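You operate a simulated robot arm through the tools that you are given. There is no shell and no other tool.

The job below is to be done with a simulated robot arm. You get a single attempt, and the scene is never put back.

## Task
Meter the red and the yellow cup; stand each on the mat that fits.
Fine: each cup down in the meter pocket to read it. Set down upright: red cup, yellow cup.

The check looks at the end state, three seconds after you hand in, the way a careful person would. Anything else that was tipped, shoved, dropped, spilled or broken makes it a failure.

## Robot
A 7-joint arm with a two-finger parallel gripper, fixed in place. Base frame: the origin is at the foot of the arm, x ahead of it, y to its left, z up. Units: mm, rad, N and s.
Its first joint turns from -2.897 to 2.897 rad. Payload 3.43 kg.
The TCP is the grasp point between the finger pads, 34 mm short of the fingertips. In the tool frame z runs along the fingers and y along their closing line. Largest opening 128 mm; finger width 24, thickness 12; the body of the gripper, 48 by 130 mm, starts 96 mm behind the TCP.
Orientation is that of the tool frame in the base frame, as a unit quaternion [x, y, z, w]. With the fingers straight down and closing along the base's y, the tool's x points along the base's -x, its y along +y and its z along -z.

## Interface
- The arm moves only by the tool drive_tool. Its argument "deltas" is a list of rows, each a list of 3 entries, a list of its own where there are three numbers: the shift along the tool's x, y, z in m, then the turn, a rotation vector about the tool's x, y, z in rad, then the gripper command, from -1 (shut) to 1 (fully open), values between in proportion. In form: [[[x, y, z], [rx, ry, rz], grip], ...]. A call has 1 to 20 rows; each row shifts and turns the commanded pose from where the row before left it, along the tool's axes as they then stand. Each row takes 0.2 s and may step no farther than 50 mm and 0.15 rad from the row before; otherwise, or with a gripper value out of range, the whole call is refused. Where a pose cannot be reached the arm comes as near as it can. A force on the tool above 40 N (or 10 N above the force at the start of the call, whichever is more), or a blocked arm, ends the call early, and 0.2 s more pass. The fingers move at their own pace (about 153 mm/s each) and stop on an object; they squeeze with about 39 N. The grip force told is the motor's: it shows also when the fingers shut on nothing. Time passes only in rows, and 0.2 s behind the last, so rows that do not move let the fingers close. The reply holds the time, the measured pose of the TCP, the force on the tool along the base axes, the opening and the grip force, in the units named above and with some noise, with the torque about the TCP (base axes, N m) and any sound that the robot's microphone picked up.
- Cameras (640 x 400 px; columns grow to the right, rows downward): "scene" is fixed at [212.7, 483.7, 1506.6]; the picture's right is [-0.57, -0.82, 0.00], its down [-0.50, 0.35, -0.79] and it looks along [0.65, -0.45, -0.61] (base axes); focal length 312 px, centre (320, 200). "wrist" rides on the gripper at [76, -11, -160] in the tool frame; the picture's right is [0.15, 0.99, 0.00], its down [-0.88, 0.13, -0.46] and it looks along [-0.45, 0.07, 0.89] (tool axes); focal length 234 px, centre (320, 200). There is no depth. A picture from a camera that has moved, and an enlarged one, comes with that camera's place and axes in the base frame and with its lens. The place of the scene camera against the robot may be out by one fixed shift of up to 25 mm in any direction.
- capture(camera): a new picture of that camera. It takes no simulated time.
- close_up(camera, box): a new picture of the part [left, top, right, bottom] of that camera's present view, enlarged. It takes no simulated time.
- finish_job(): hands the job in; it is judged then, once.

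Nothing tells you positions but the pictures and the camera data. Unless the task says otherwise, let go and move clear before handing in.

The tools are called after "Request:" by a JSON object that holds its "name" and its "arguments". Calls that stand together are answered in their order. drive_tool: Moves the arm, as the interface text tells. Its arguments: {"type":"object","properties":{"deltas":{"type":"array","items":{"type":"array"}}},"required":["deltas"]} The other tools are called the same way: capture (camera) takes a picture; close_up (camera, box) takes an enlarged picture of a part of a camera's view; finish_job () hands the job in.

At the start:

```text
time: 0.0
eef_pos: [412.6, 248.0, 1242.0]
tcp_rot: [0.0, 1.0, 0.0, -0.001]
force: [-0.1, 0.2, -0.5]
torque: [-0.02, 0.02, 0.0]
gripper_width: 127.9
grasp_force: 0.0
```

scene: 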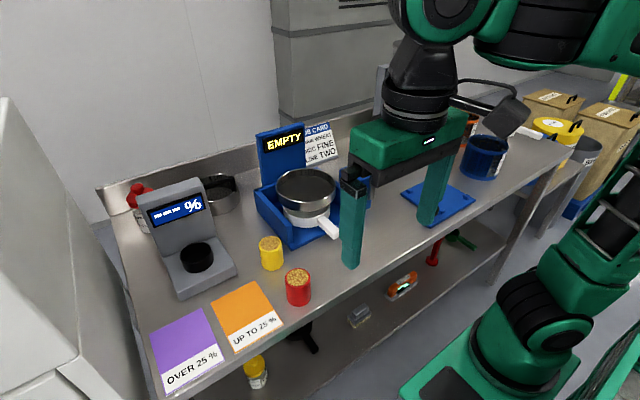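
wrist: 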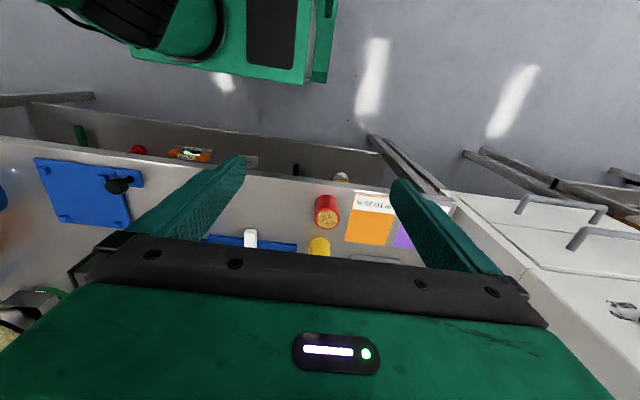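

I see a bench with a grey meter (% display), a red cup and a yellow cup of grain, and two mats (over 25 %, up to 25 %). I will look closer at the card, meter and cups first.

Request:
{"name": "close_up", "arguments": {"camera": "scene", "box": [240, 110, 360, 185]}}

Request:
{"name": "close_up", "arguments": {"camera": "scene", "box": [110, 160, 270, 300]}}

Request:
{"name": "close_up", "arguments": {"camera": "scene", "box": [130, 220, 340, 400]}}

Request:
{"name": "close_up", "arguments": {"camera": "scene", "box": [340, 80, 640, 270]}}

```text
5.33 times, centred on (300, 148) of scene
camera zoom: at [212.7, 483.7, 1506.6], right [-0.57, -0.82, 0.0], down [-0.5, 0.35, -0.79], along [0.65, -0.45, -0.61], focal length 1663 px, centre (427, 480)
```

zoom: 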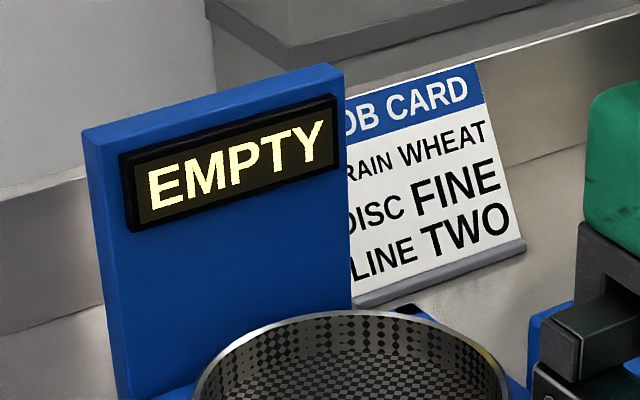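

```text
2.86 times, centred on (190, 230) of scene
camera zoom: at [212.7, 483.7, 1506.6], right [-0.57, -0.82, 0.0], down [-0.5, 0.35, -0.79], along [0.65, -0.45, -0.61], focal length 891 px, centre (691, 114)
```

zoom: 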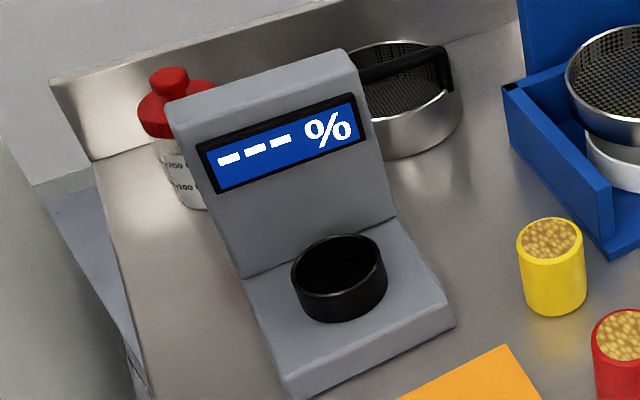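

```text
2.22 times, centred on (235, 310) of scene
camera zoom: at [212.7, 483.7, 1506.6], right [-0.57, -0.82, 0.0], down [-0.5, 0.35, -0.79], along [0.65, -0.45, -0.61], focal length 693 px, centre (509, -44)
```

zoom: 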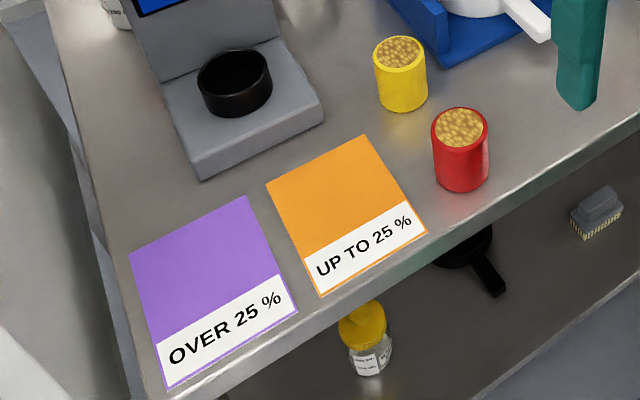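

```text
2.11 times, centred on (490, 175) of scene
camera zoom: at [212.7, 483.7, 1506.6], right [-0.57, -0.82, 0.0], down [-0.5, 0.35, -0.79], along [0.65, -0.45, -0.61], focal length 657 px, centre (-38, 253)
```

zoom: 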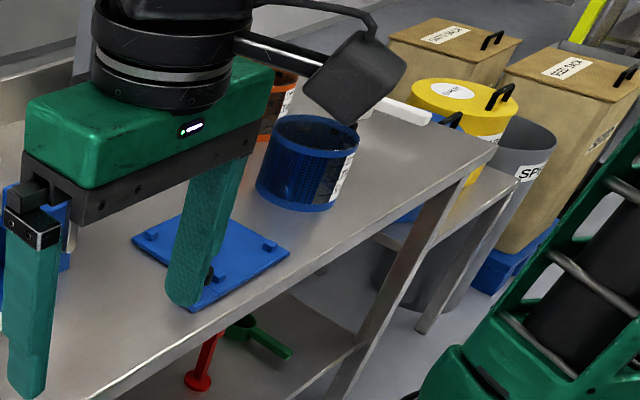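

The red cup's rim comes out at roughly (578, 286, 998), the yellow's at (693, 288), and the meter pocket near (746, 440). I'll move high above the red cup and use the wrist camera to refine this.

Request:
{"name": "drive_tool", "arguments": {"deltas": [[[-0.033, 0.0076, 0.0184], [0, 0, 0], 1], [[-0.033, 0.0076, 0.0184], [0, 0, 0], 1], [[-0.033, 0.0076, 0.0184], [0, 0, 0], 1], [[-0.033, 0.0076, 0.0184], [0, 0, 0], 1], [[-0.033, 0.0076, 0.0184], [0, 0, 0], 1], [[0, 0, 0], [0, 0, 0], 1]]}}

Request:
{"name": "capture", "arguments": {"camera": "wrist"}}

Request:
{"name": "capture", "arguments": {"camera": "scene"}}

```text
time: 1.4
eef_pos: [564.8, 287.7, 1157.5]
tcp_rot: [0.0, 1.0, 0.0, 0.006]
force: [-0.6, 0.6, -0.4]
torque: [0.03, 0.0, -0.02]
gripper_width: 127.9
grasp_force: 0.2
```

```text
taken
camera wrist: at [484.5, 276.6, 1316.0], right [-0.15, 0.99, 0.0], down [0.88, 0.13, 0.47], along [0.46, 0.07, -0.89], focal length 234 px, centre (320, 200)
```

wrist: 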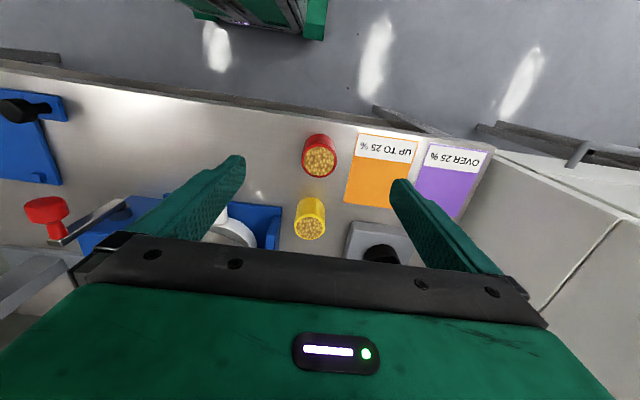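

```text
taken
```

scene: 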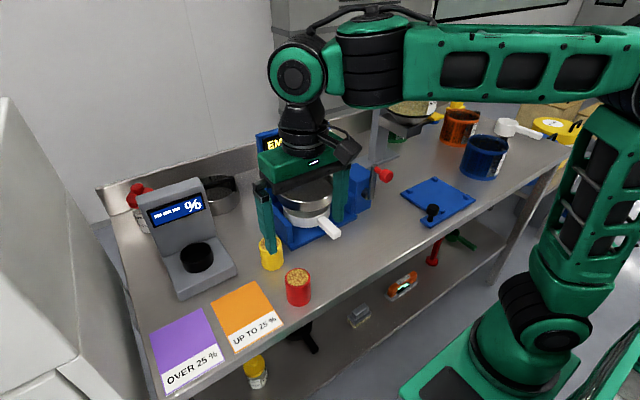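

The red cup sits slightly ahead of the tool. I'll check how the commanded pose settles before descending.

Request:
{"name": "drive_tool", "arguments": {"deltas": [[[0, 0, 0], [0, 0, 0], 1], [[0, 0, 0], [0, 0, 0], 1]]}}

Request:
{"name": "close_up", "arguments": {"camera": "wrist", "box": [240, 110, 500, 270]}}

```text
time: 2.0
eef_pos: [564.2, 287.5, 1157.4]
tcp_rot: [0.0, 1.0, 0.001, 0.005]
force: [-1.0, -0.5, 0.4]
torque: [0.03, 0.03, -0.01]
gripper_width: 128.2
grasp_force: 0.1
```

```text
2.46 times, centred on (370, 190) of wrist
camera zoom: at [484.5, 276.6, 1316.0], right [-0.15, 0.99, 0.0], down [0.88, 0.13, 0.47], along [0.46, 0.07, -0.89], focal length 576 px, centre (197, 225)
```

zoom: 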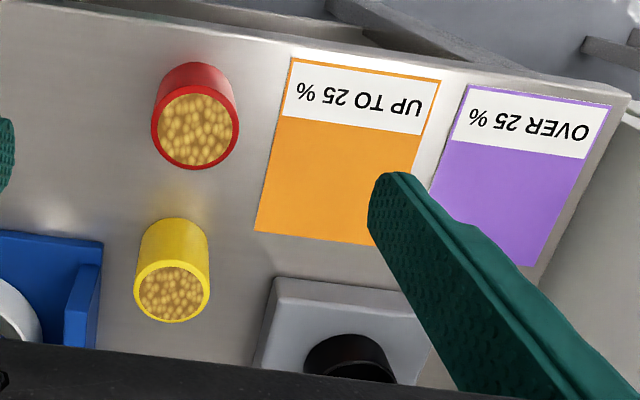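

The arm settles with an offset of about 13 mm in x, so I'll correct from the measured pose. Now going lower over the red cup, with the fingers straddling it.

Request:
{"name": "drive_tool", "arguments": {"deltas": [[[-0.01, 0.001, 0.027], [0, 0, 0], 1], [[-0.01, 0.001, 0.027], [0, 0, 0], 1], [[-0.01, 0.001, 0.027], [0, 0, 0], 1], [[0, 0, 0], [0, 0, 0], 1], [[0, 0, 0], [0, 0, 0], 1]]}}

Request:
{"name": "capture", "arguments": {"camera": "wrist"}}

Request:
{"name": "capture", "arguments": {"camera": "scene"}}

```text
time: 3.2
eef_pos: [593.9, 286.9, 1078.1]
tcp_rot: [0.0, 1.0, 0.0, 0.005]
force: [-0.5, 0.6, 0.4]
torque: [0.0, -0.01, 0.03]
gripper_width: 128.0
grasp_force: 0.0
```

```text
taken
camera wrist: at [516.2, 276.2, 1235.6], right [-0.15, 0.99, 0.0], down [0.88, 0.13, 0.47], along [0.46, 0.07, -0.88], focal length 234 px, centre (320, 200)
```

wrist: 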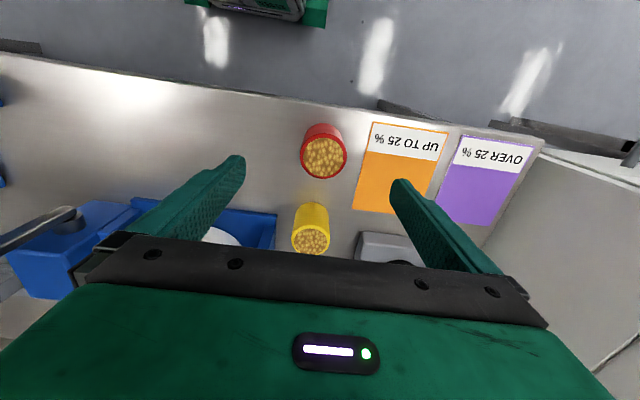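

```text
taken
```

scene: 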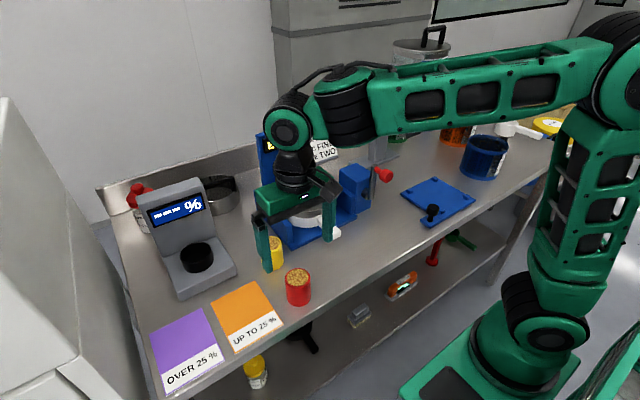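

I'll zoom in to measure the cup precisely.

Request:
{"name": "close_up", "arguments": {"camera": "wrist", "box": [270, 110, 380, 180]}}

Request:
{"name": "close_up", "arguments": {"camera": "scene", "box": [240, 220, 350, 320]}}

```text
5.71 times, centred on (325, 145) of wrist
camera zoom: at [516.2, 276.2, 1235.6], right [-0.15, 0.99, 0.0], down [0.88, 0.13, 0.47], along [0.46, 0.07, -0.88], focal length 1338 px, centre (291, 514)
```

zoom: 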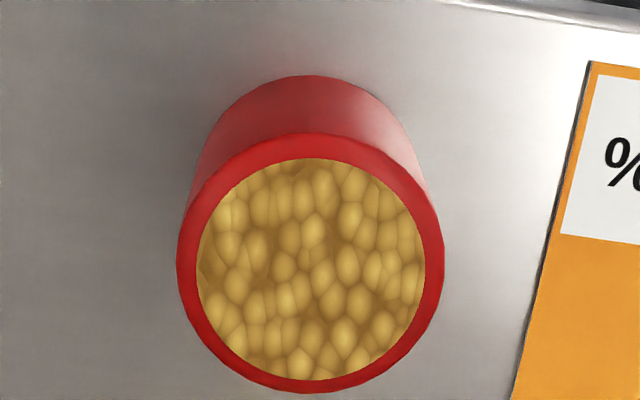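

```text
4.00 times, centred on (295, 270) of scene
camera zoom: at [212.7, 483.7, 1506.6], right [-0.57, -0.82, 0.0], down [-0.5, 0.35, -0.79], along [0.65, -0.45, -0.61], focal length 1248 px, centre (420, -80)
```

zoom: 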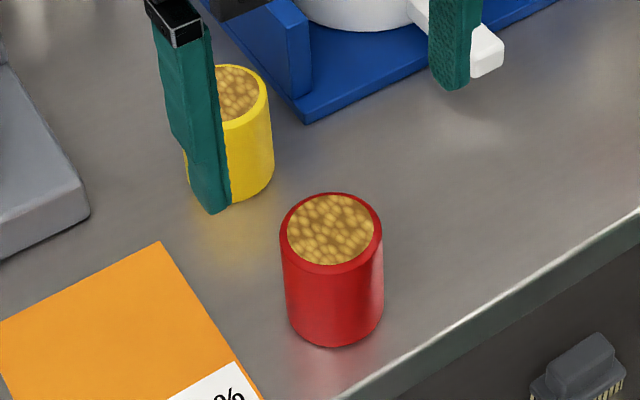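

The red cup measures about 54 mm across and 58 mm high, at roughly (595, 292) with its rim near z 970. I'll lower further, just short of the rim, then re-measure.

Request:
{"name": "drive_tool", "arguments": {"deltas": [[[-0.001, 0.0025, 0.02], [0, 0, 0], 1], [[-0.001, 0.0025, 0.02], [0, 0, 0], 1], [[0, 0, 0.018], [0, 0, 0], 1], [[0, 0, 0], [0, 0, 0], 1], [[0, 0, 0], [0, 0, 0], 1]]}}

Request:
{"name": "capture", "arguments": {"camera": "wrist"}}

Request:
{"name": "close_up", "arguments": {"camera": "scene", "box": [230, 210, 350, 320]}}

```text
time: 4.4
eef_pos: [597.2, 292.8, 1018.5]
tcp_rot: [0.0, 1.0, 0.0, 0.005]
force: [-0.4, 0.3, -0.7]
torque: [-0.04, 0.02, 0.01]
gripper_width: 128.2
grasp_force: 0.1
```

```text
taken
camera wrist: at [518.0, 281.7, 1177.1], right [-0.15, 0.99, 0.0], down [0.88, 0.13, 0.47], along [0.46, 0.07, -0.88], focal length 234 px, centre (320, 200)
```

wrist: 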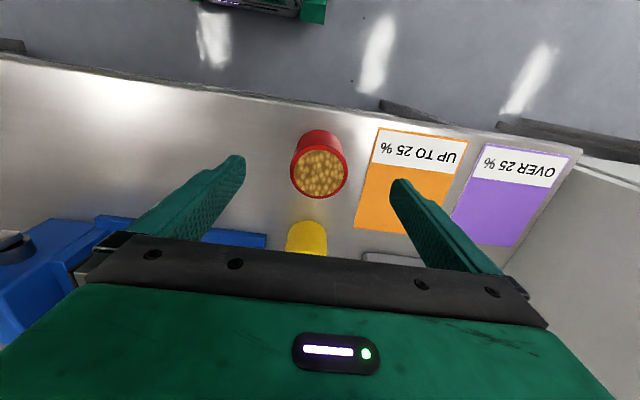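

```text
3.64 times, centred on (290, 265) of scene
camera zoom: at [212.7, 483.7, 1506.6], right [-0.57, -0.82, 0.0], down [-0.5, 0.35, -0.79], along [0.65, -0.45, -0.61], focal length 1134 px, centre (429, -36)
```

zoom: 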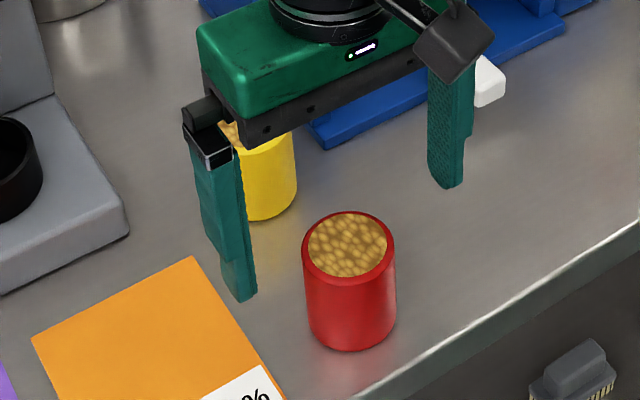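

Request:
{"name": "close_up", "arguments": {"camera": "wrist", "box": [270, 120, 380, 210]}}

Request:
{"name": "close_up", "arguments": {"camera": "wrist", "box": [230, 110, 590, 270]}}

```text
4.44 times, centred on (325, 165) of wrist
camera zoom: at [518.0, 281.7, 1177.1], right [-0.15, 0.99, 0.0], down [0.88, 0.13, 0.47], along [0.46, 0.07, -0.88], focal length 1041 px, centre (298, 356)
```

zoom: 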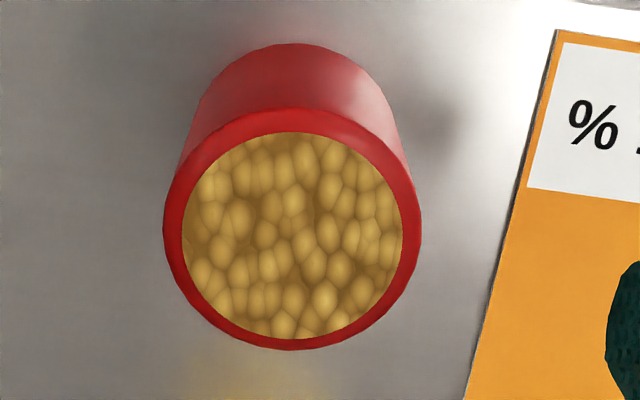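

```text
1.78 times, centred on (410, 190) of wrist
camera zoom: at [518.0, 281.7, 1177.1], right [-0.15, 0.99, 0.0], down [0.88, 0.13, 0.47], along [0.46, 0.07, -0.88], focal length 416 px, centre (160, 218)
```

zoom: 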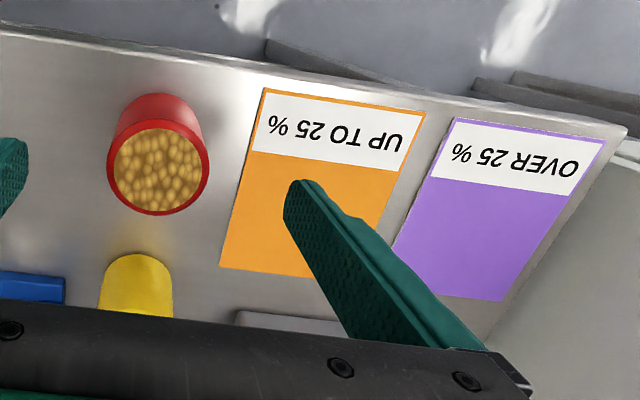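

The red cup is now fixed at (595, 292), rim z ≈ 972, 54 mm wide, with the table at z ≈ 914. Orange mat spans about x 555–690, y 353–457, and purple y 478–582. Before gripping, I'll look at the meter pocket from above.

Request:
{"name": "drive_tool", "arguments": {"deltas": [[[0, 0, -0.0455], [0, 0, 0], 1], [[0, 0, -0.0455], [0, 0, 0], 1], [[0, 0, -0.0455], [0, 0, 0], 1], [[0, 0, -0.0455], [0, 0, 0], 1], [[-0.034, 0.034, 0], [0, 0, 0], 1], [[-0.034, 0.034, 0], [0, 0, 0], 1], [[-0.034, 0.034, 0], [0, 0, 0], 1], [[-0.034, 0.034, 0], [0, 0, 0], 1], [[0, 0, 0], [0, 0, 0], 1], [[0, 0, 0], [0, 0, 0], 1]]}}

Request:
{"name": "capture", "arguments": {"camera": "wrist"}}

Request:
{"name": "capture", "arguments": {"camera": "scene"}}

```text
time: 6.6
eef_pos: [731.8, 432.0, 1203.4]
tcp_rot: [0.001, 1.0, 0.001, 0.006]
force: [0.2, -0.8, -0.2]
torque: [0.0, 0.02, 0.01]
gripper_width: 128.1
grasp_force: 0.0
```

```text
taken
camera wrist: at [652.3, 420.6, 1361.4], right [-0.15, 0.99, 0.0], down [0.88, 0.13, 0.47], along [0.46, 0.07, -0.89], focal length 234 px, centre (320, 200)
```

wrist: 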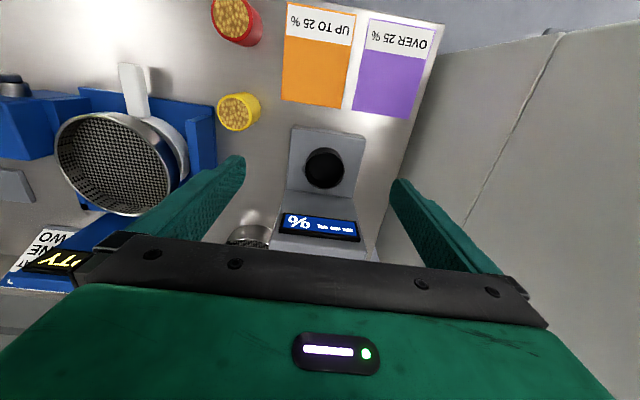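

```text
taken
```

scene: 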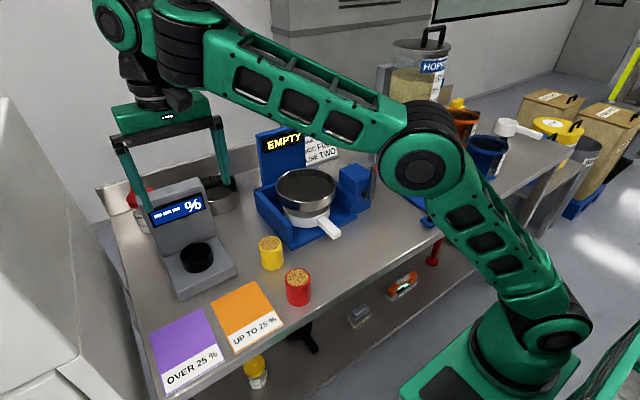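

Request:
{"name": "close_up", "arguments": {"camera": "wrist", "box": [260, 110, 400, 260]}}

Request:
{"name": "close_up", "arguments": {"camera": "wrist", "box": [200, 0, 460, 140]}}

Request:
{"name": "close_up", "arguments": {"camera": "scene", "box": [140, 170, 250, 310]}}

```text
2.67 times, centred on (330, 185) of wrist
camera zoom: at [652.3, 420.6, 1361.4], right [-0.15, 0.99, 0.0], down [0.88, 0.13, 0.47], along [0.46, 0.07, -0.89], focal length 624 px, centre (293, 240)
```

zoom: 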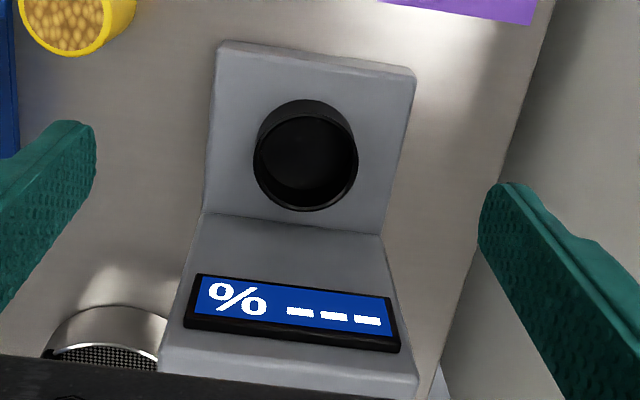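

```text
2.46 times, centred on (330, 70) of wrist
camera zoom: at [652.3, 420.6, 1361.4], right [-0.15, 0.99, 0.0], down [0.88, 0.13, 0.47], along [0.46, 0.07, -0.89], focal length 576 px, centre (295, 520)
```

zoom: 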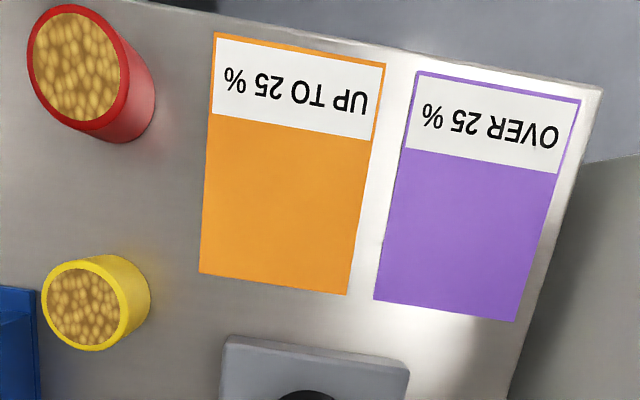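

```text
2.86 times, centred on (195, 240) of scene
camera zoom: at [212.7, 483.7, 1506.6], right [-0.57, -0.82, 0.0], down [-0.5, 0.35, -0.79], along [0.65, -0.45, -0.61], focal length 891 px, centre (677, 86)
```

zoom: 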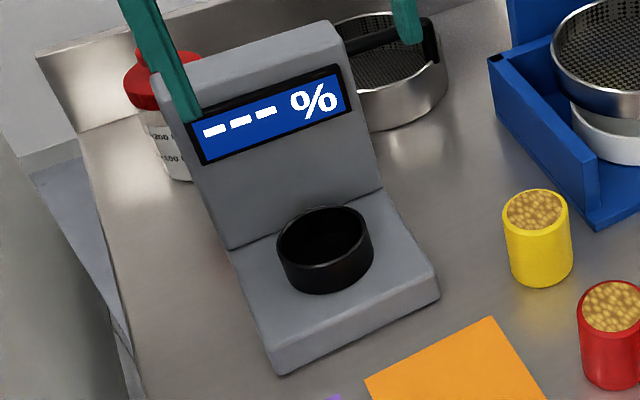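

The pocket appears near (800, 450) with the display panel behind it from x ≈ 856. I'll descend closer over the pocket to fix its position and rim height by parallax.

Request:
{"name": "drive_tool", "arguments": {"deltas": [[[-0.02, 0.006, 0.025], [0, 0, 0], 1], [[-0.02, 0.006, 0.025], [0, 0, 0], 1], [[-0.018, 0.005, 0.025], [0, 0, 0], 1], [[0, 0, 0.02], [0, 0, 0], 1], [[0, 0, 0], [0, 0, 0], 1], [[0, 0, 0], [0, 0, 0], 1]]}}

Request:
{"name": "close_up", "arguments": {"camera": "wrist", "box": [250, 70, 410, 230]}}

Request:
{"name": "capture", "arguments": {"camera": "wrist"}}

Request:
{"name": "capture", "arguments": {"camera": "scene"}}

```text
time: 8.0
eef_pos: [792.5, 446.9, 1107.5]
tcp_rot: [0.001, 1.0, 0.0, 0.005]
force: [0.0, -0.5, -0.7]
torque: [0.0, 0.01, 0.0]
gripper_width: 128.1
grasp_force: 0.1
```

```text
2.50 times, centred on (330, 150) of wrist
camera zoom: at [712.7, 436.3, 1265.9], right [-0.15, 0.99, 0.0], down [0.88, 0.13, 0.47], along [0.46, 0.07, -0.89], focal length 585 px, centre (295, 325)
```

zoom: 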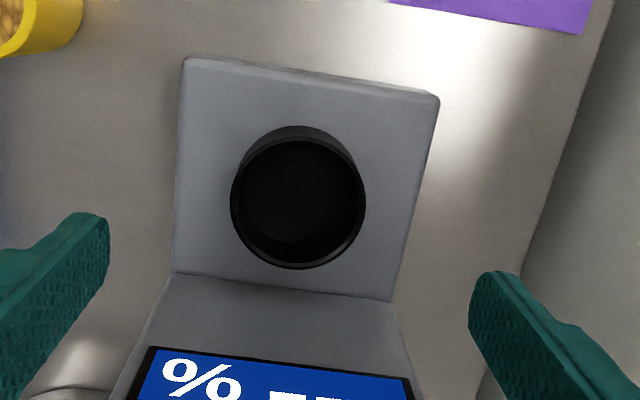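

```text
taken
camera wrist: at [712.7, 436.3, 1265.9], right [-0.15, 0.99, 0.0], down [0.88, 0.13, 0.47], along [0.46, 0.07, -0.89], focal length 234 px, centre (320, 200)
```

wrist: 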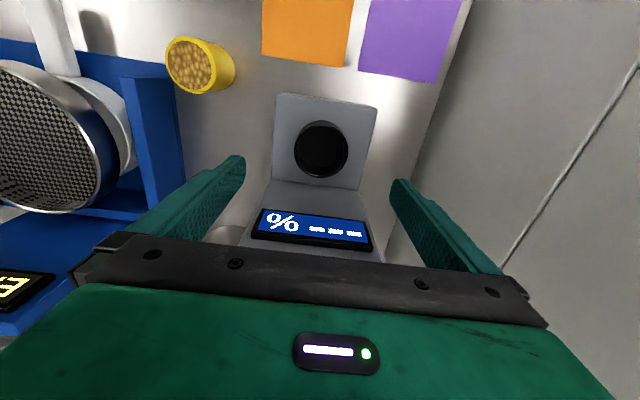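

```text
taken
```

scene: 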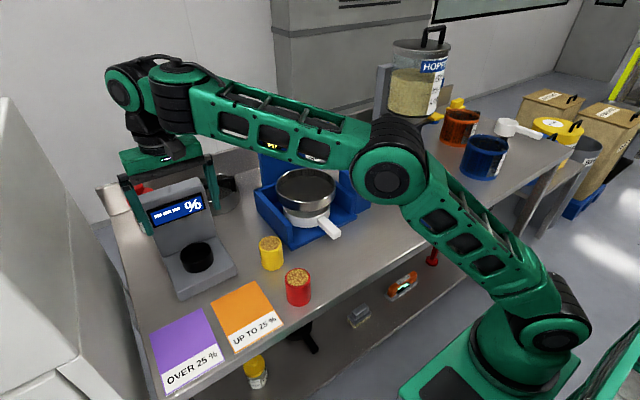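

The pocket rim comes out near (799, 451, ~960), about 70 mm outer. One more, lower look will sharpen that.

Request:
{"name": "drive_tool", "arguments": {"deltas": [[[-0.003, 0.002, 0.025], [0, 0, 0], 1], [[-0.003, 0.002, 0.025], [0, 0, 0], 1], [[0, 0, 0.025], [0, 0, 0], 1], [[0, 0, 0], [0, 0, 0], 1], [[0, 0, 0], [0, 0, 0], 1]]}}

Request:
{"name": "close_up", "arguments": {"camera": "wrist", "box": [250, 100, 410, 230]}}

Request:
{"name": "capture", "arguments": {"camera": "scene"}}

```text
time: 9.2
eef_pos: [799.6, 452.0, 1035.1]
tcp_rot: [0.0, 1.0, 0.0, 0.005]
force: [1.2, 0.5, 0.4]
torque: [0.01, 0.02, 0.02]
gripper_width: 128.2
grasp_force: 0.0
```

```text
3.08 times, centred on (330, 165) of wrist
camera zoom: at [719.8, 441.1, 1192.7], right [-0.15, 0.99, 0.0], down [0.88, 0.13, 0.47], along [0.46, 0.07, -0.89], focal length 720 px, centre (289, 308)
```

zoom: 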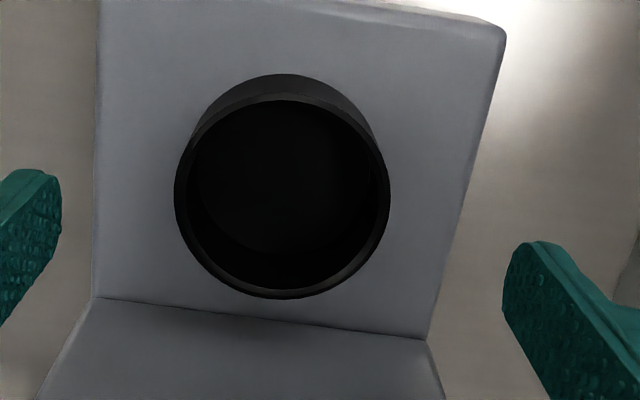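

```text
taken
```

scene: 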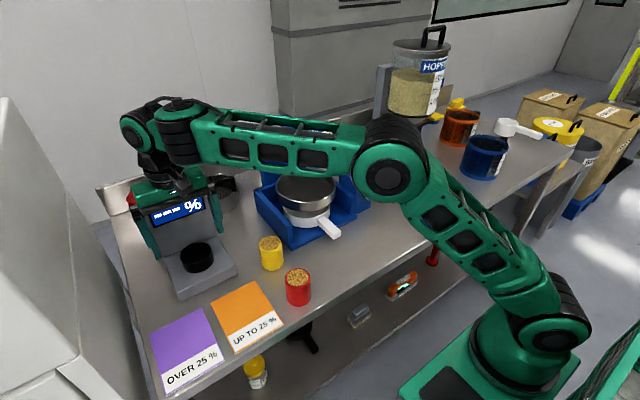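

Combined views put the pocket at about (796.5, 450.5), rim z ≈ 970. Now I go back by the same high path to pick up the red cup.

Request:
{"name": "drive_tool", "arguments": {"deltas": [[[0, 0, -0.042], [0, 0, 0], 1], [[0, 0, -0.042], [0, 0, 0], 1], [[0, 0, -0.042], [0, 0, 0], 1], [[0, 0, -0.042], [0, 0, 0], 1], [[0.034, -0.0267, 0], [0, 0, 0], 1], [[0.034, -0.0267, 0], [0, 0, 0], 1], [[0.034, -0.0267, 0], [0, 0, 0], 1], [[0.034, -0.0267, 0], [0, 0, 0], 1], [[0.034, -0.0267, 0], [0, 0, 0], 1], [[0.034, -0.0267, 0], [0, 0, 0], 1], [[0, 0, 0.042], [0, 0, 0], 1], [[0, 0, 0.042], [0, 0, 0], 1], [[0, 0, 0.042], [0, 0, 0], 1], [[0, 0, 0.042], [0, 0, 0], 1], [[0, 0, 0.01], [0, 0, 0], 1], [[0, 0, 0], [0, 0, 0], 1], [[0, 0, 0], [0, 0, 0], 1]]}}

Request:
{"name": "capture", "arguments": {"camera": "wrist"}}

```text
time: 10.3
eef_pos: [781.6, 457.1, 1164.7]
tcp_rot: [0.026, 1.0, -0.009, 0.006]
force: [13.1, 43.5, -40.7]
torque: [-7.62, -0.77, -3.44]
gripper_width: 127.9
grasp_force: 0.0
out of reach, approached as far as the arm can: row 3, 4
stopped in row 5: the force on the tool passed its limit at 387 N (the readings are from after the stop); the commanded pose is now the measured one
```

```text
taken
camera wrist: at [701.5, 452.4, 1323.0], right [-0.1, 1.0, -0.02], down [0.88, 0.09, 0.46], along [0.46, 0.03, -0.89], focal length 234 px, centre (320, 200)
```

wrist: 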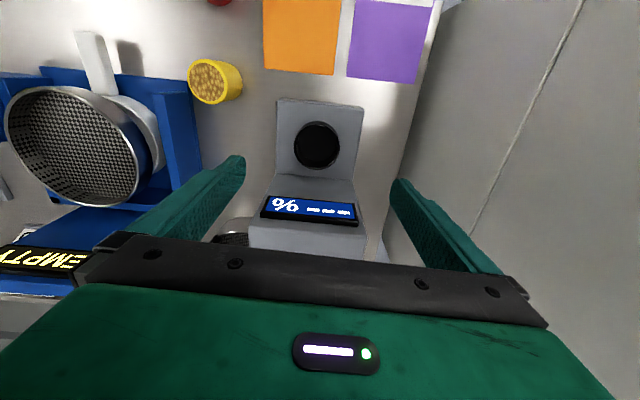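

The arm hit something: it was out of reach at that height and a large force stopped it. I'll look at what it touched before moving.

Request:
{"name": "capture", "arguments": {"camera": "scene"}}

Request:
{"name": "close_up", "arguments": {"camera": "scene", "box": [70, 20, 290, 240]}}

```text
taken
```

scene: 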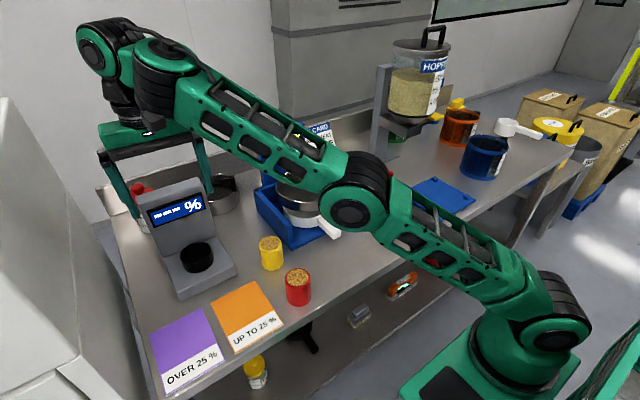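

```text
1.82 times, centred on (180, 130) of scene
camera zoom: at [212.7, 483.7, 1506.6], right [-0.57, -0.82, 0.0], down [-0.5, 0.35, -0.79], along [0.65, -0.45, -0.61], focal length 567 px, centre (574, 327)
```

zoom: 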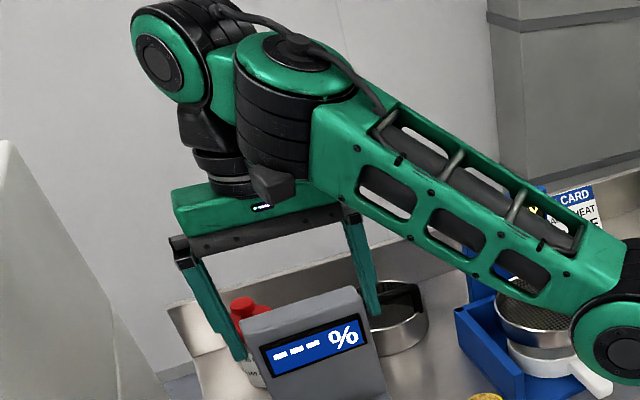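

The contact point works out to the wrist camera housing touching the arm's own forearm (arm nearly stretched), not anything on the bench. I'll back inward toward the base gently, and then straighten the tool.

Request:
{"name": "drive_tool", "arguments": {"deltas": [[[0.01, -0.005, 0.005], [0, 0, 0], 1], [[0.015, -0.008, 0.005], [0, 0, 0], 1], [[0.015, -0.008, 0], [0, 0, 0], 1], [[0, 0, 0], [0, 0, 0], 1]]}}

Request:
{"name": "capture", "arguments": {"camera": "scene"}}

```text
time: 10.5
eef_pos: [770.1, 458.5, 1176.2]
tcp_rot: [0.03, 0.999, -0.01, 0.011]
force: [5.0, 13.4, -15.1]
torque: [-2.47, -0.2, -1.14]
gripper_width: 128.2
grasp_force: 0.1
stopped in row 1: the force on the tool passed its limit at 130 N (the readings are from after the stop); the commanded pose is now the measured one
```

```text
taken
```

scene: 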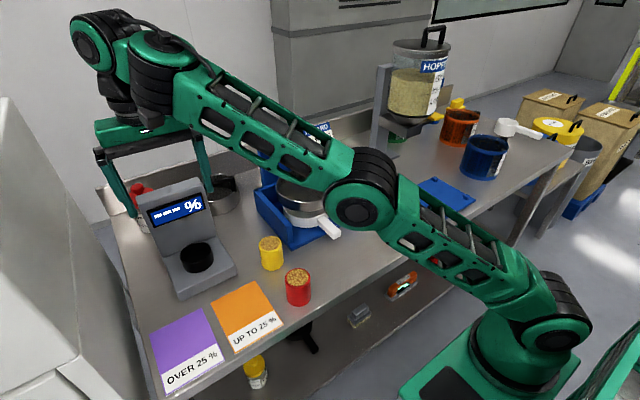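

The forearm still rests lightly on the camera. Lowering the hand flattens the forearm, so I'll try small downward steps.

Request:
{"name": "drive_tool", "arguments": {"deltas": [[[0, 0, 0.004], [0, 0, 0], 1], [[0, 0, 0.004], [0, 0, 0], 1], [[0, 0, 0.004], [0, 0, 0], 1]]}}

```text
time: 11.3
eef_pos: [768.9, 456.9, 1160.6]
tcp_rot: [0.03, 0.999, -0.011, 0.011]
force: [-0.1, 0.0, -0.9]
torque: [-0.01, -0.01, -0.02]
gripper_width: 128.2
grasp_force: 0.1
```

The contact is released. I'll go down further, straighten the tool, and then move inward at a lower height.

Request:
{"name": "drive_tool", "arguments": {"deltas": [[[0.005, 0, 0.015], [0, 0, 0], 1], [[0.005, 0, 0.015], [0, 0, 0], 1], [[0.01, -0.005, 0.01], [-0.007, 0.004, -0.02], 1], [[0.01, -0.005, 0.0], [-0.007, 0.004, -0.02], 1], [[0.01, -0.005, 0.0], [-0.007, 0.004, -0.02], 1], [[0, 0, 0], [0, 0, 0], 1]]}}

Request:
{"name": "capture", "arguments": {"camera": "scene"}}

Request:
{"name": "capture", "arguments": {"camera": "wrist"}}

```text
time: 12.7
eef_pos: [727.2, 443.3, 1119.9]
tcp_rot: [0.0, 1.0, 0.001, 0.005]
force: [0.5, -0.1, -0.4]
torque: [0.0, 0.02, -0.02]
gripper_width: 128.1
grasp_force: 0.1
```

```text
taken
```

scene: 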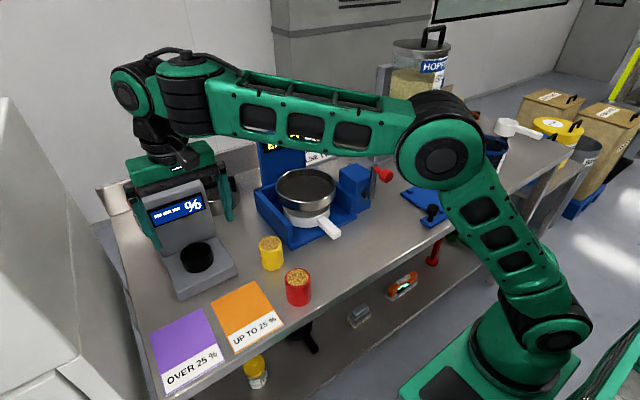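

```text
taken
camera wrist: at [647.5, 432.0, 1278.8], right [-0.15, 0.99, 0.0], down [0.88, 0.13, 0.46], along [0.46, 0.07, -0.89], focal length 234 px, centre (320, 200)
```

wrist: 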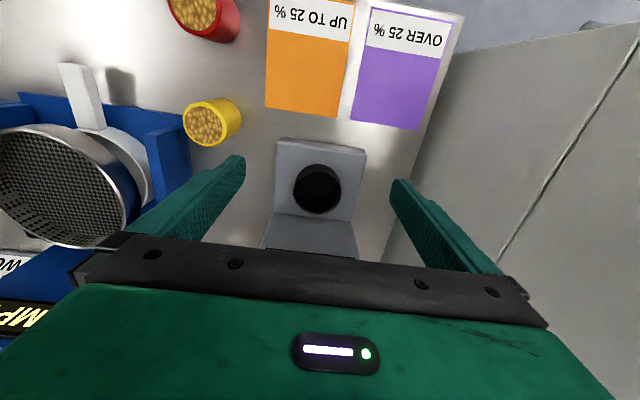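

Recovered, with nothing on the bench disturbed. Now over to the red cup at moderate height.

Request:
{"name": "drive_tool", "arguments": {"deltas": [[[0.0263, -0.0302, 0], [0, 0, 0], 1], [[0.0263, -0.0302, 0], [0, 0, 0], 1], [[0.0263, -0.0302, 0], [0, 0, 0], 1], [[0.0263, -0.0302, 0], [0, 0, 0], 1], [[0.0263, -0.0302, 0], [0, 0, 0], 1], [[0, 0, 0.032], [0, 0, 0], 1], [[0, 0, 0.032], [0, 0, 0], 1], [[0, 0, 0.032], [0, 0, 0], 1], [[0, 0, 0], [0, 0, 0], 1], [[0, 0, 0], [0, 0, 0], 1]]}}

Request:
{"name": "capture", "arguments": {"camera": "wrist"}}

```text
time: 14.9
eef_pos: [596.2, 292.4, 1021.3]
tcp_rot: [0.0, 1.0, 0.0, 0.005]
force: [0.0, -0.3, 0.4]
torque: [0.02, 0.02, 0.01]
gripper_width: 127.8
grasp_force: 0.0
```

```text
taken
camera wrist: at [516.9, 281.5, 1180.2], right [-0.15, 0.99, 0.0], down [0.88, 0.13, 0.46], along [0.46, 0.07, -0.89], focal length 234 px, centre (320, 200)
```

wrist: 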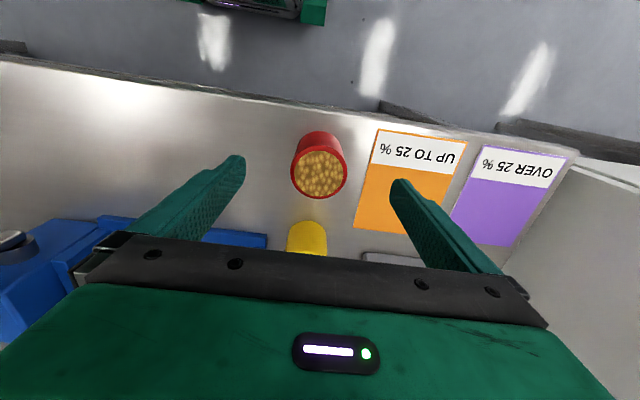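

Aligned with the red cup. I'll go down so the fingertips overlap its top 20 mm, then close.

Request:
{"name": "drive_tool", "arguments": {"deltas": [[[0, 0, 0.018], [0, 0, 0], 1], [[0, 0, 0.018], [0, 0, 0], 1], [[0, 0, 0], [0, 0, 0], 1], [[0, 0, 0], [0, 0, 0], -1], [[0, 0, 0], [0, 0, 0], -1], [[0, 0, 0], [0, 0, 0], -1]]}}

Request:
{"name": "capture", "arguments": {"camera": "wrist"}}

Request:
{"name": "close_up", "arguments": {"camera": "scene", "box": [230, 200, 350, 320]}}

```text
time: 16.3
eef_pos: [595.4, 292.6, 986.1]
tcp_rot: [0.0, 1.0, 0.0, 0.005]
force: [0.0, 1.0, 0.6]
torque: [0.02, 0.01, 0.01]
gripper_width: 54.3
grasp_force: 39.4
```

```text
taken
camera wrist: at [516.3, 281.0, 1144.4], right [-0.15, 0.99, 0.0], down [0.88, 0.13, 0.46], along [0.46, 0.07, -0.89], focal length 234 px, centre (320, 200)
```

wrist: 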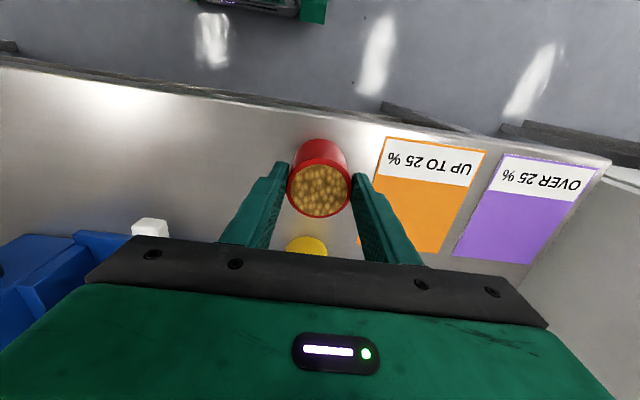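

```text
3.33 times, centred on (290, 260) of scene
camera zoom: at [212.7, 483.7, 1506.6], right [-0.57, -0.82, 0.0], down [-0.5, 0.35, -0.79], along [0.65, -0.45, -0.61], focal length 1040 px, centre (420, 0)
```

zoom: 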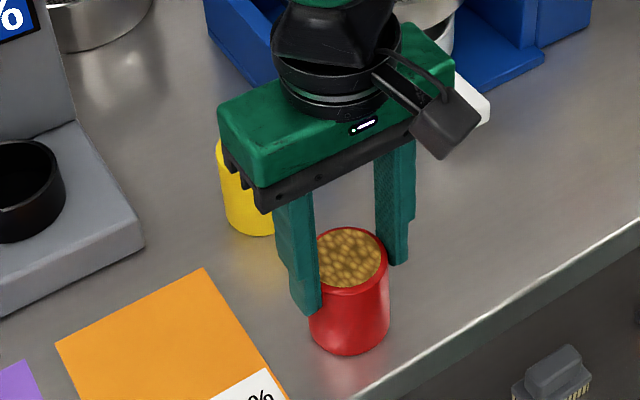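

Red cup gripped (54.3 mm, 39 N). I'll lift it slowly and confirm it is held.

Request:
{"name": "drive_tool", "arguments": {"deltas": [[[0, 0, -0.005], [0, 0, 0], -1], [[0, 0, -0.01], [0, 0, 0], -1], [[0, 0, -0.015], [0, 0, 0], -1], [[0, 0, -0.02], [0, 0, 0], -1], [[0, 0, -0.02], [0, 0, 0], -1], [[0, 0, -0.02], [0, 0, 0], -1], [[0, 0, -0.01], [0, 0, 0], -1], [[0, 0, 0], [0, 0, 0], -1]]}}

Request:
{"name": "close_up", "arguments": {"camera": "wrist", "box": [250, 110, 410, 230]}}

Request:
{"name": "close_up", "arguments": {"camera": "scene", "box": [220, 150, 350, 300]}}

```text
time: 18.1
eef_pos: [595.3, 290.4, 1086.7]
tcp_rot: [0.0, 1.0, 0.0, 0.005]
force: [0.6, -0.8, -1.3]
torque: [-0.02, 0.02, 0.0]
gripper_width: 54.5
grasp_force: 38.4
```

```text
3.33 times, centred on (330, 170) of wrist
camera zoom: at [515.8, 279.5, 1245.7], right [-0.15, 0.99, 0.0], down [0.88, 0.13, 0.46], along [0.46, 0.07, -0.89], focal length 781 px, centre (287, 300)
```

zoom: 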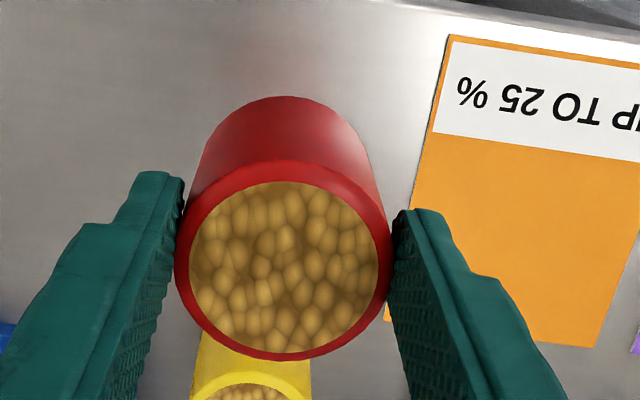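

```text
2.67 times, centred on (285, 225) of scene
camera zoom: at [212.7, 483.7, 1506.6], right [-0.57, -0.82, 0.0], down [-0.5, 0.35, -0.79], along [0.65, -0.45, -0.61], focal length 832 px, centre (413, 133)
```

zoom: 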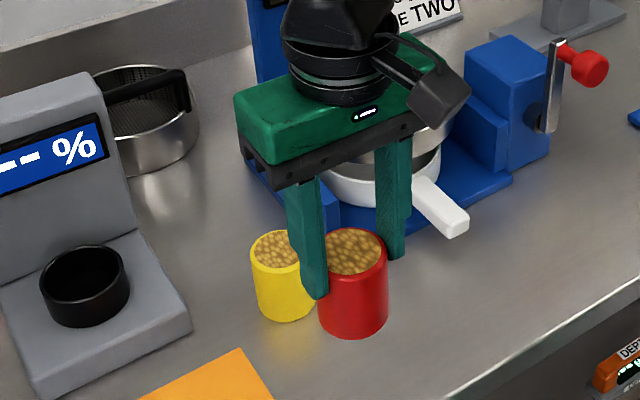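

The cup is held well and upright. Now I carry it slowly to above the meter pocket.

Request:
{"name": "drive_tool", "arguments": {"deltas": [[[-0.007, 0.0055, 0], [0, 0, 0], -1], [[-0.0143, 0.01143, 0], [0, 0, 0], -1], [[-0.0143, 0.01143, 0], [0, 0, 0], -1], [[-0.0143, 0.01143, 0], [0, 0, 0], -1], [[-0.0143, 0.01143, 0], [0, 0, 0], -1], [[-0.0143, 0.01143, 0], [0, 0, 0], -1], [[-0.0143, 0.01143, 0], [0, 0, 0], -1], [[-0.0143, 0.01143, 0], [0, 0, 0], -1], [[-0.0143, 0.01143, 0], [0, 0, 0], -1], [[-0.0143, 0.01143, 0], [0, 0, 0], -1], [[-0.0143, 0.01143, 0], [0, 0, 0], -1], [[-0.0143, 0.01143, 0], [0, 0, 0], -1], [[-0.0143, 0.01143, 0], [0, 0, 0], -1], [[-0.0143, 0.01143, 0], [0, 0, 0], -1], [[-0.007, 0.0057, 0], [0, 0, 0], -1], [[0, 0, 0], [0, 0, 0], -1], [[0, 0, 0], [0, 0, 0], -1]]}}

Request:
{"name": "capture", "arguments": {"camera": "wrist"}}

Request:
{"name": "capture", "arguments": {"camera": "scene"}}

```text
time: 21.7
eef_pos: [796.3, 451.2, 1087.1]
tcp_rot: [0.0, 1.0, 0.0, 0.005]
force: [0.8, -0.5, -1.2]
torque: [-0.02, -0.03, 0.02]
gripper_width: 53.9
grasp_force: 38.7
```

```text
taken
camera wrist: at [716.8, 440.4, 1246.4], right [-0.15, 0.99, 0.0], down [0.88, 0.13, 0.46], along [0.46, 0.07, -0.89], focal length 234 px, centre (320, 200)
```

wrist: 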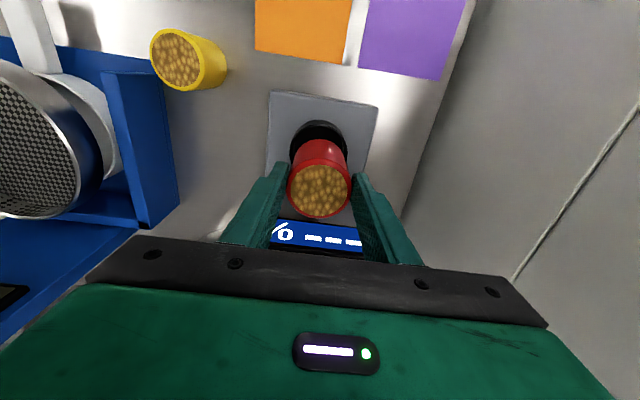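

```text
taken
```

scene: 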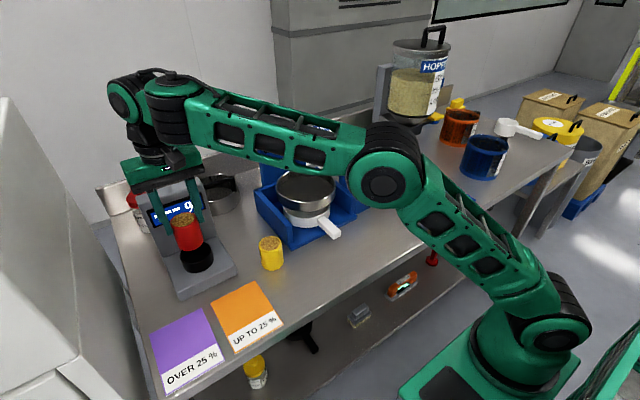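

Above the pocket. I'll lower until the cup's bottom is about 10 mm above the rim, and check alignment from both cameras.

Request:
{"name": "drive_tool", "arguments": {"deltas": [[[0.0005, -0.0008, 0.01], [0, 0, 0], -1], [[0, 0, 0.012], [0, 0, 0], -1], [[0, 0, 0.008], [0, 0, 0], -1], [[0, 0, 0], [0, 0, 0], -1]]}}

Request:
{"name": "close_up", "arguments": {"camera": "wrist", "box": [250, 80, 400, 230]}}

Request:
{"name": "close_up", "arguments": {"camera": "scene", "box": [140, 190, 250, 310]}}

```text
time: 22.7
eef_pos: [795.5, 451.3, 1057.6]
tcp_rot: [0.0, 1.0, 0.0, 0.005]
force: [0.0, -1.0, -0.9]
torque: [0.0, 0.03, 0.0]
gripper_width: 54.4
grasp_force: 38.8
```

```text
2.67 times, centred on (325, 155) of wrist
camera zoom: at [716.8, 439.2, 1216.7], right [-0.15, 0.99, 0.0], down [0.88, 0.13, 0.46], along [0.46, 0.07, -0.89], focal length 624 px, centre (307, 320)
```

zoom: 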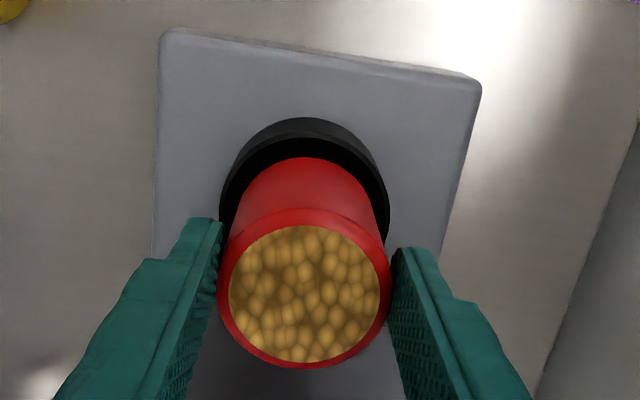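

```text
3.33 times, centred on (195, 250) of scene
camera zoom: at [212.7, 483.7, 1506.6], right [-0.57, -0.82, 0.0], down [-0.5, 0.35, -0.79], along [0.65, -0.45, -0.61], focal length 1040 px, centre (737, 33)
```

zoom: 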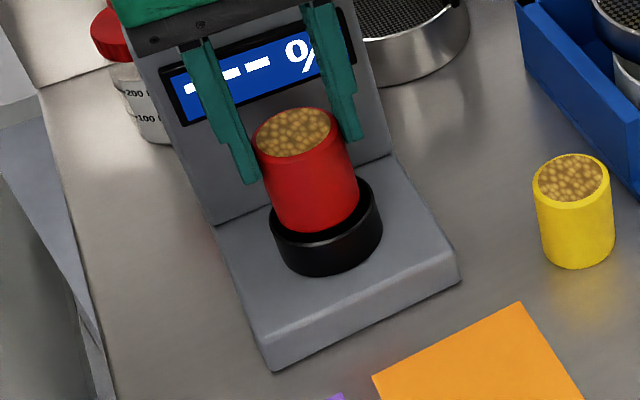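

Request:
{"name": "close_up", "arguments": {"camera": "scene", "box": [170, 215, 220, 275]}}

Request:
{"name": "close_up", "arguments": {"camera": "wrist", "box": [295, 110, 365, 180]}}

```text
6.67 times, centred on (195, 245) of scene
camera zoom: at [212.7, 483.7, 1506.6], right [-0.57, -0.82, 0.0], down [-0.5, 0.35, -0.79], along [0.65, -0.45, -0.61], focal length 2079 px, centre (1153, -100)
```

zoom: 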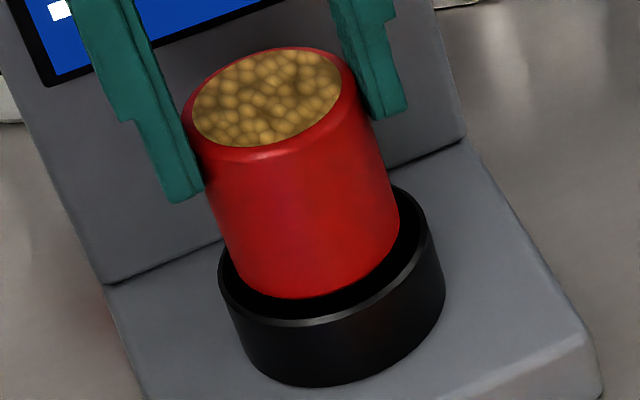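

```text
5.71 times, centred on (330, 145) of wrist
camera zoom: at [716.8, 439.2, 1216.7], right [-0.15, 0.99, 0.0], down [0.88, 0.13, 0.46], along [0.46, 0.07, -0.89], focal length 1338 px, centre (263, 514)
```

zoom: 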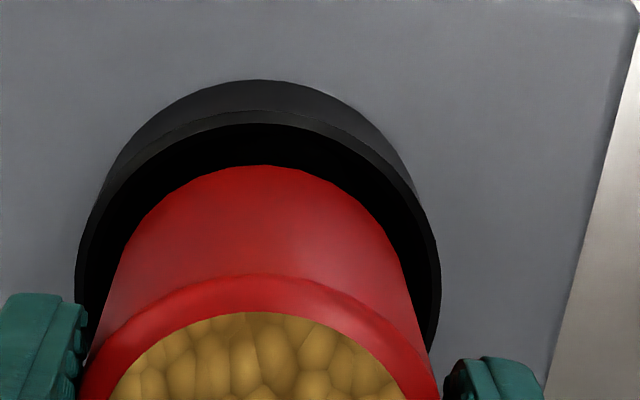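

Both views show the cup centred over the ring within about 1 mm, its bottom a few mm above the rim. Lowering it in small steps, watching the force.

Request:
{"name": "drive_tool", "arguments": {"deltas": [[[0, 0, 0.004], [0, 0, 0], -1], [[0, 0, 0.004], [0, 0, 0], -1], [[0, 0, 0.004], [0, 0, 0], -1], [[0, 0, 0.004], [0, 0, 0], -1], [[0, 0, 0.004], [0, 0, 0], -1], [[0, 0, 0], [0, 0, 0], -1]]}}

Request:
{"name": "close_up", "arguments": {"camera": "scene", "box": [170, 215, 220, 275]}}

Request:
{"name": "close_up", "arguments": {"camera": "wrist", "box": [285, 110, 365, 190]}}

```text
time: 24.1
eef_pos: [795.3, 449.8, 1038.4]
tcp_rot: [0.0, 1.0, 0.0, 0.004]
force: [-0.1, -0.3, -0.5]
torque: [0.03, 0.01, 0.01]
gripper_width: 54.2
grasp_force: 38.7
```

```text
6.67 times, centred on (195, 245) of scene
camera zoom: at [212.7, 483.7, 1506.6], right [-0.57, -0.82, 0.0], down [-0.5, 0.35, -0.79], along [0.65, -0.45, -0.61], focal length 2079 px, centre (1153, -100)
```

zoom: 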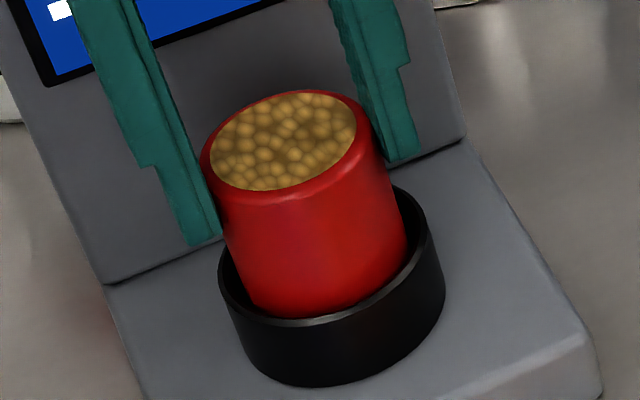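

```text
5.00 times, centred on (325, 150) of wrist
camera zoom: at [716.6, 439.0, 1196.7], right [-0.15, 0.99, 0.0], down [0.88, 0.13, 0.46], along [0.46, 0.07, -0.89], focal length 1171 px, centre (295, 450)
```

zoom: 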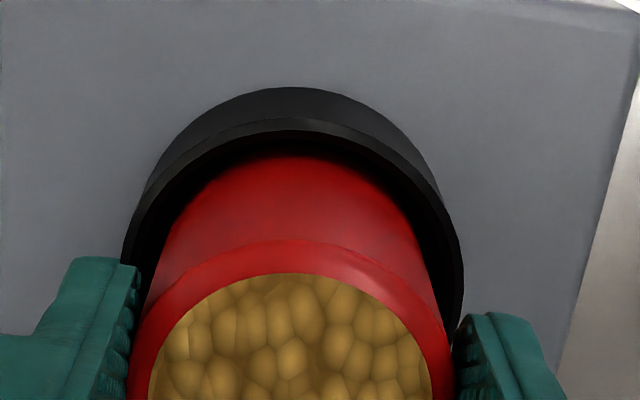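

The cup is entering the ring. Continuing down until contact.

Request:
{"name": "drive_tool", "arguments": {"deltas": [[[0, 0, 0.004], [0, 0, 0], -1], [[0, 0, 0.004], [0, 0, 0], -1], [[0, 0, 0.003], [0, 0, 0], -1], [[0, 0, 0.003], [0, 0, 0], -1], [[0, 0, 0], [0, 0, 0], -1]]}}

Request:
{"name": "close_up", "arguments": {"camera": "scene", "box": [170, 215, 220, 275]}}

```text
time: 25.3
eef_pos: [796.3, 450.1, 1026.0]
tcp_rot: [0.0, 1.0, 0.001, 0.006]
force: [0.2, -1.4, 12.3]
torque: [-0.26, 0.04, -0.01]
gripper_width: 54.4
grasp_force: 39.4
```

```text
6.67 times, centred on (195, 245) of scene
camera zoom: at [212.7, 483.7, 1506.6], right [-0.57, -0.82, 0.0], down [-0.5, 0.35, -0.79], along [0.65, -0.45, -0.61], focal length 2079 px, centre (1153, -100)
```

zoom: 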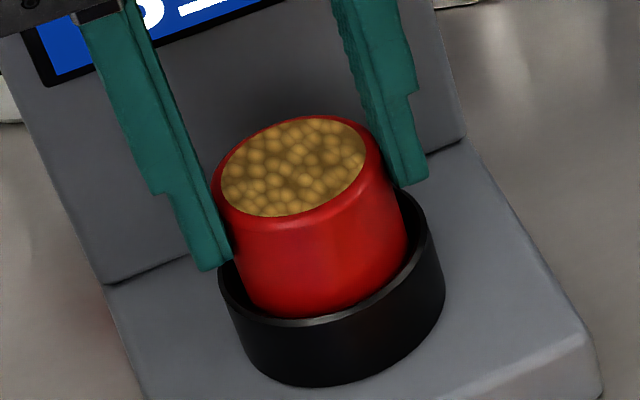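

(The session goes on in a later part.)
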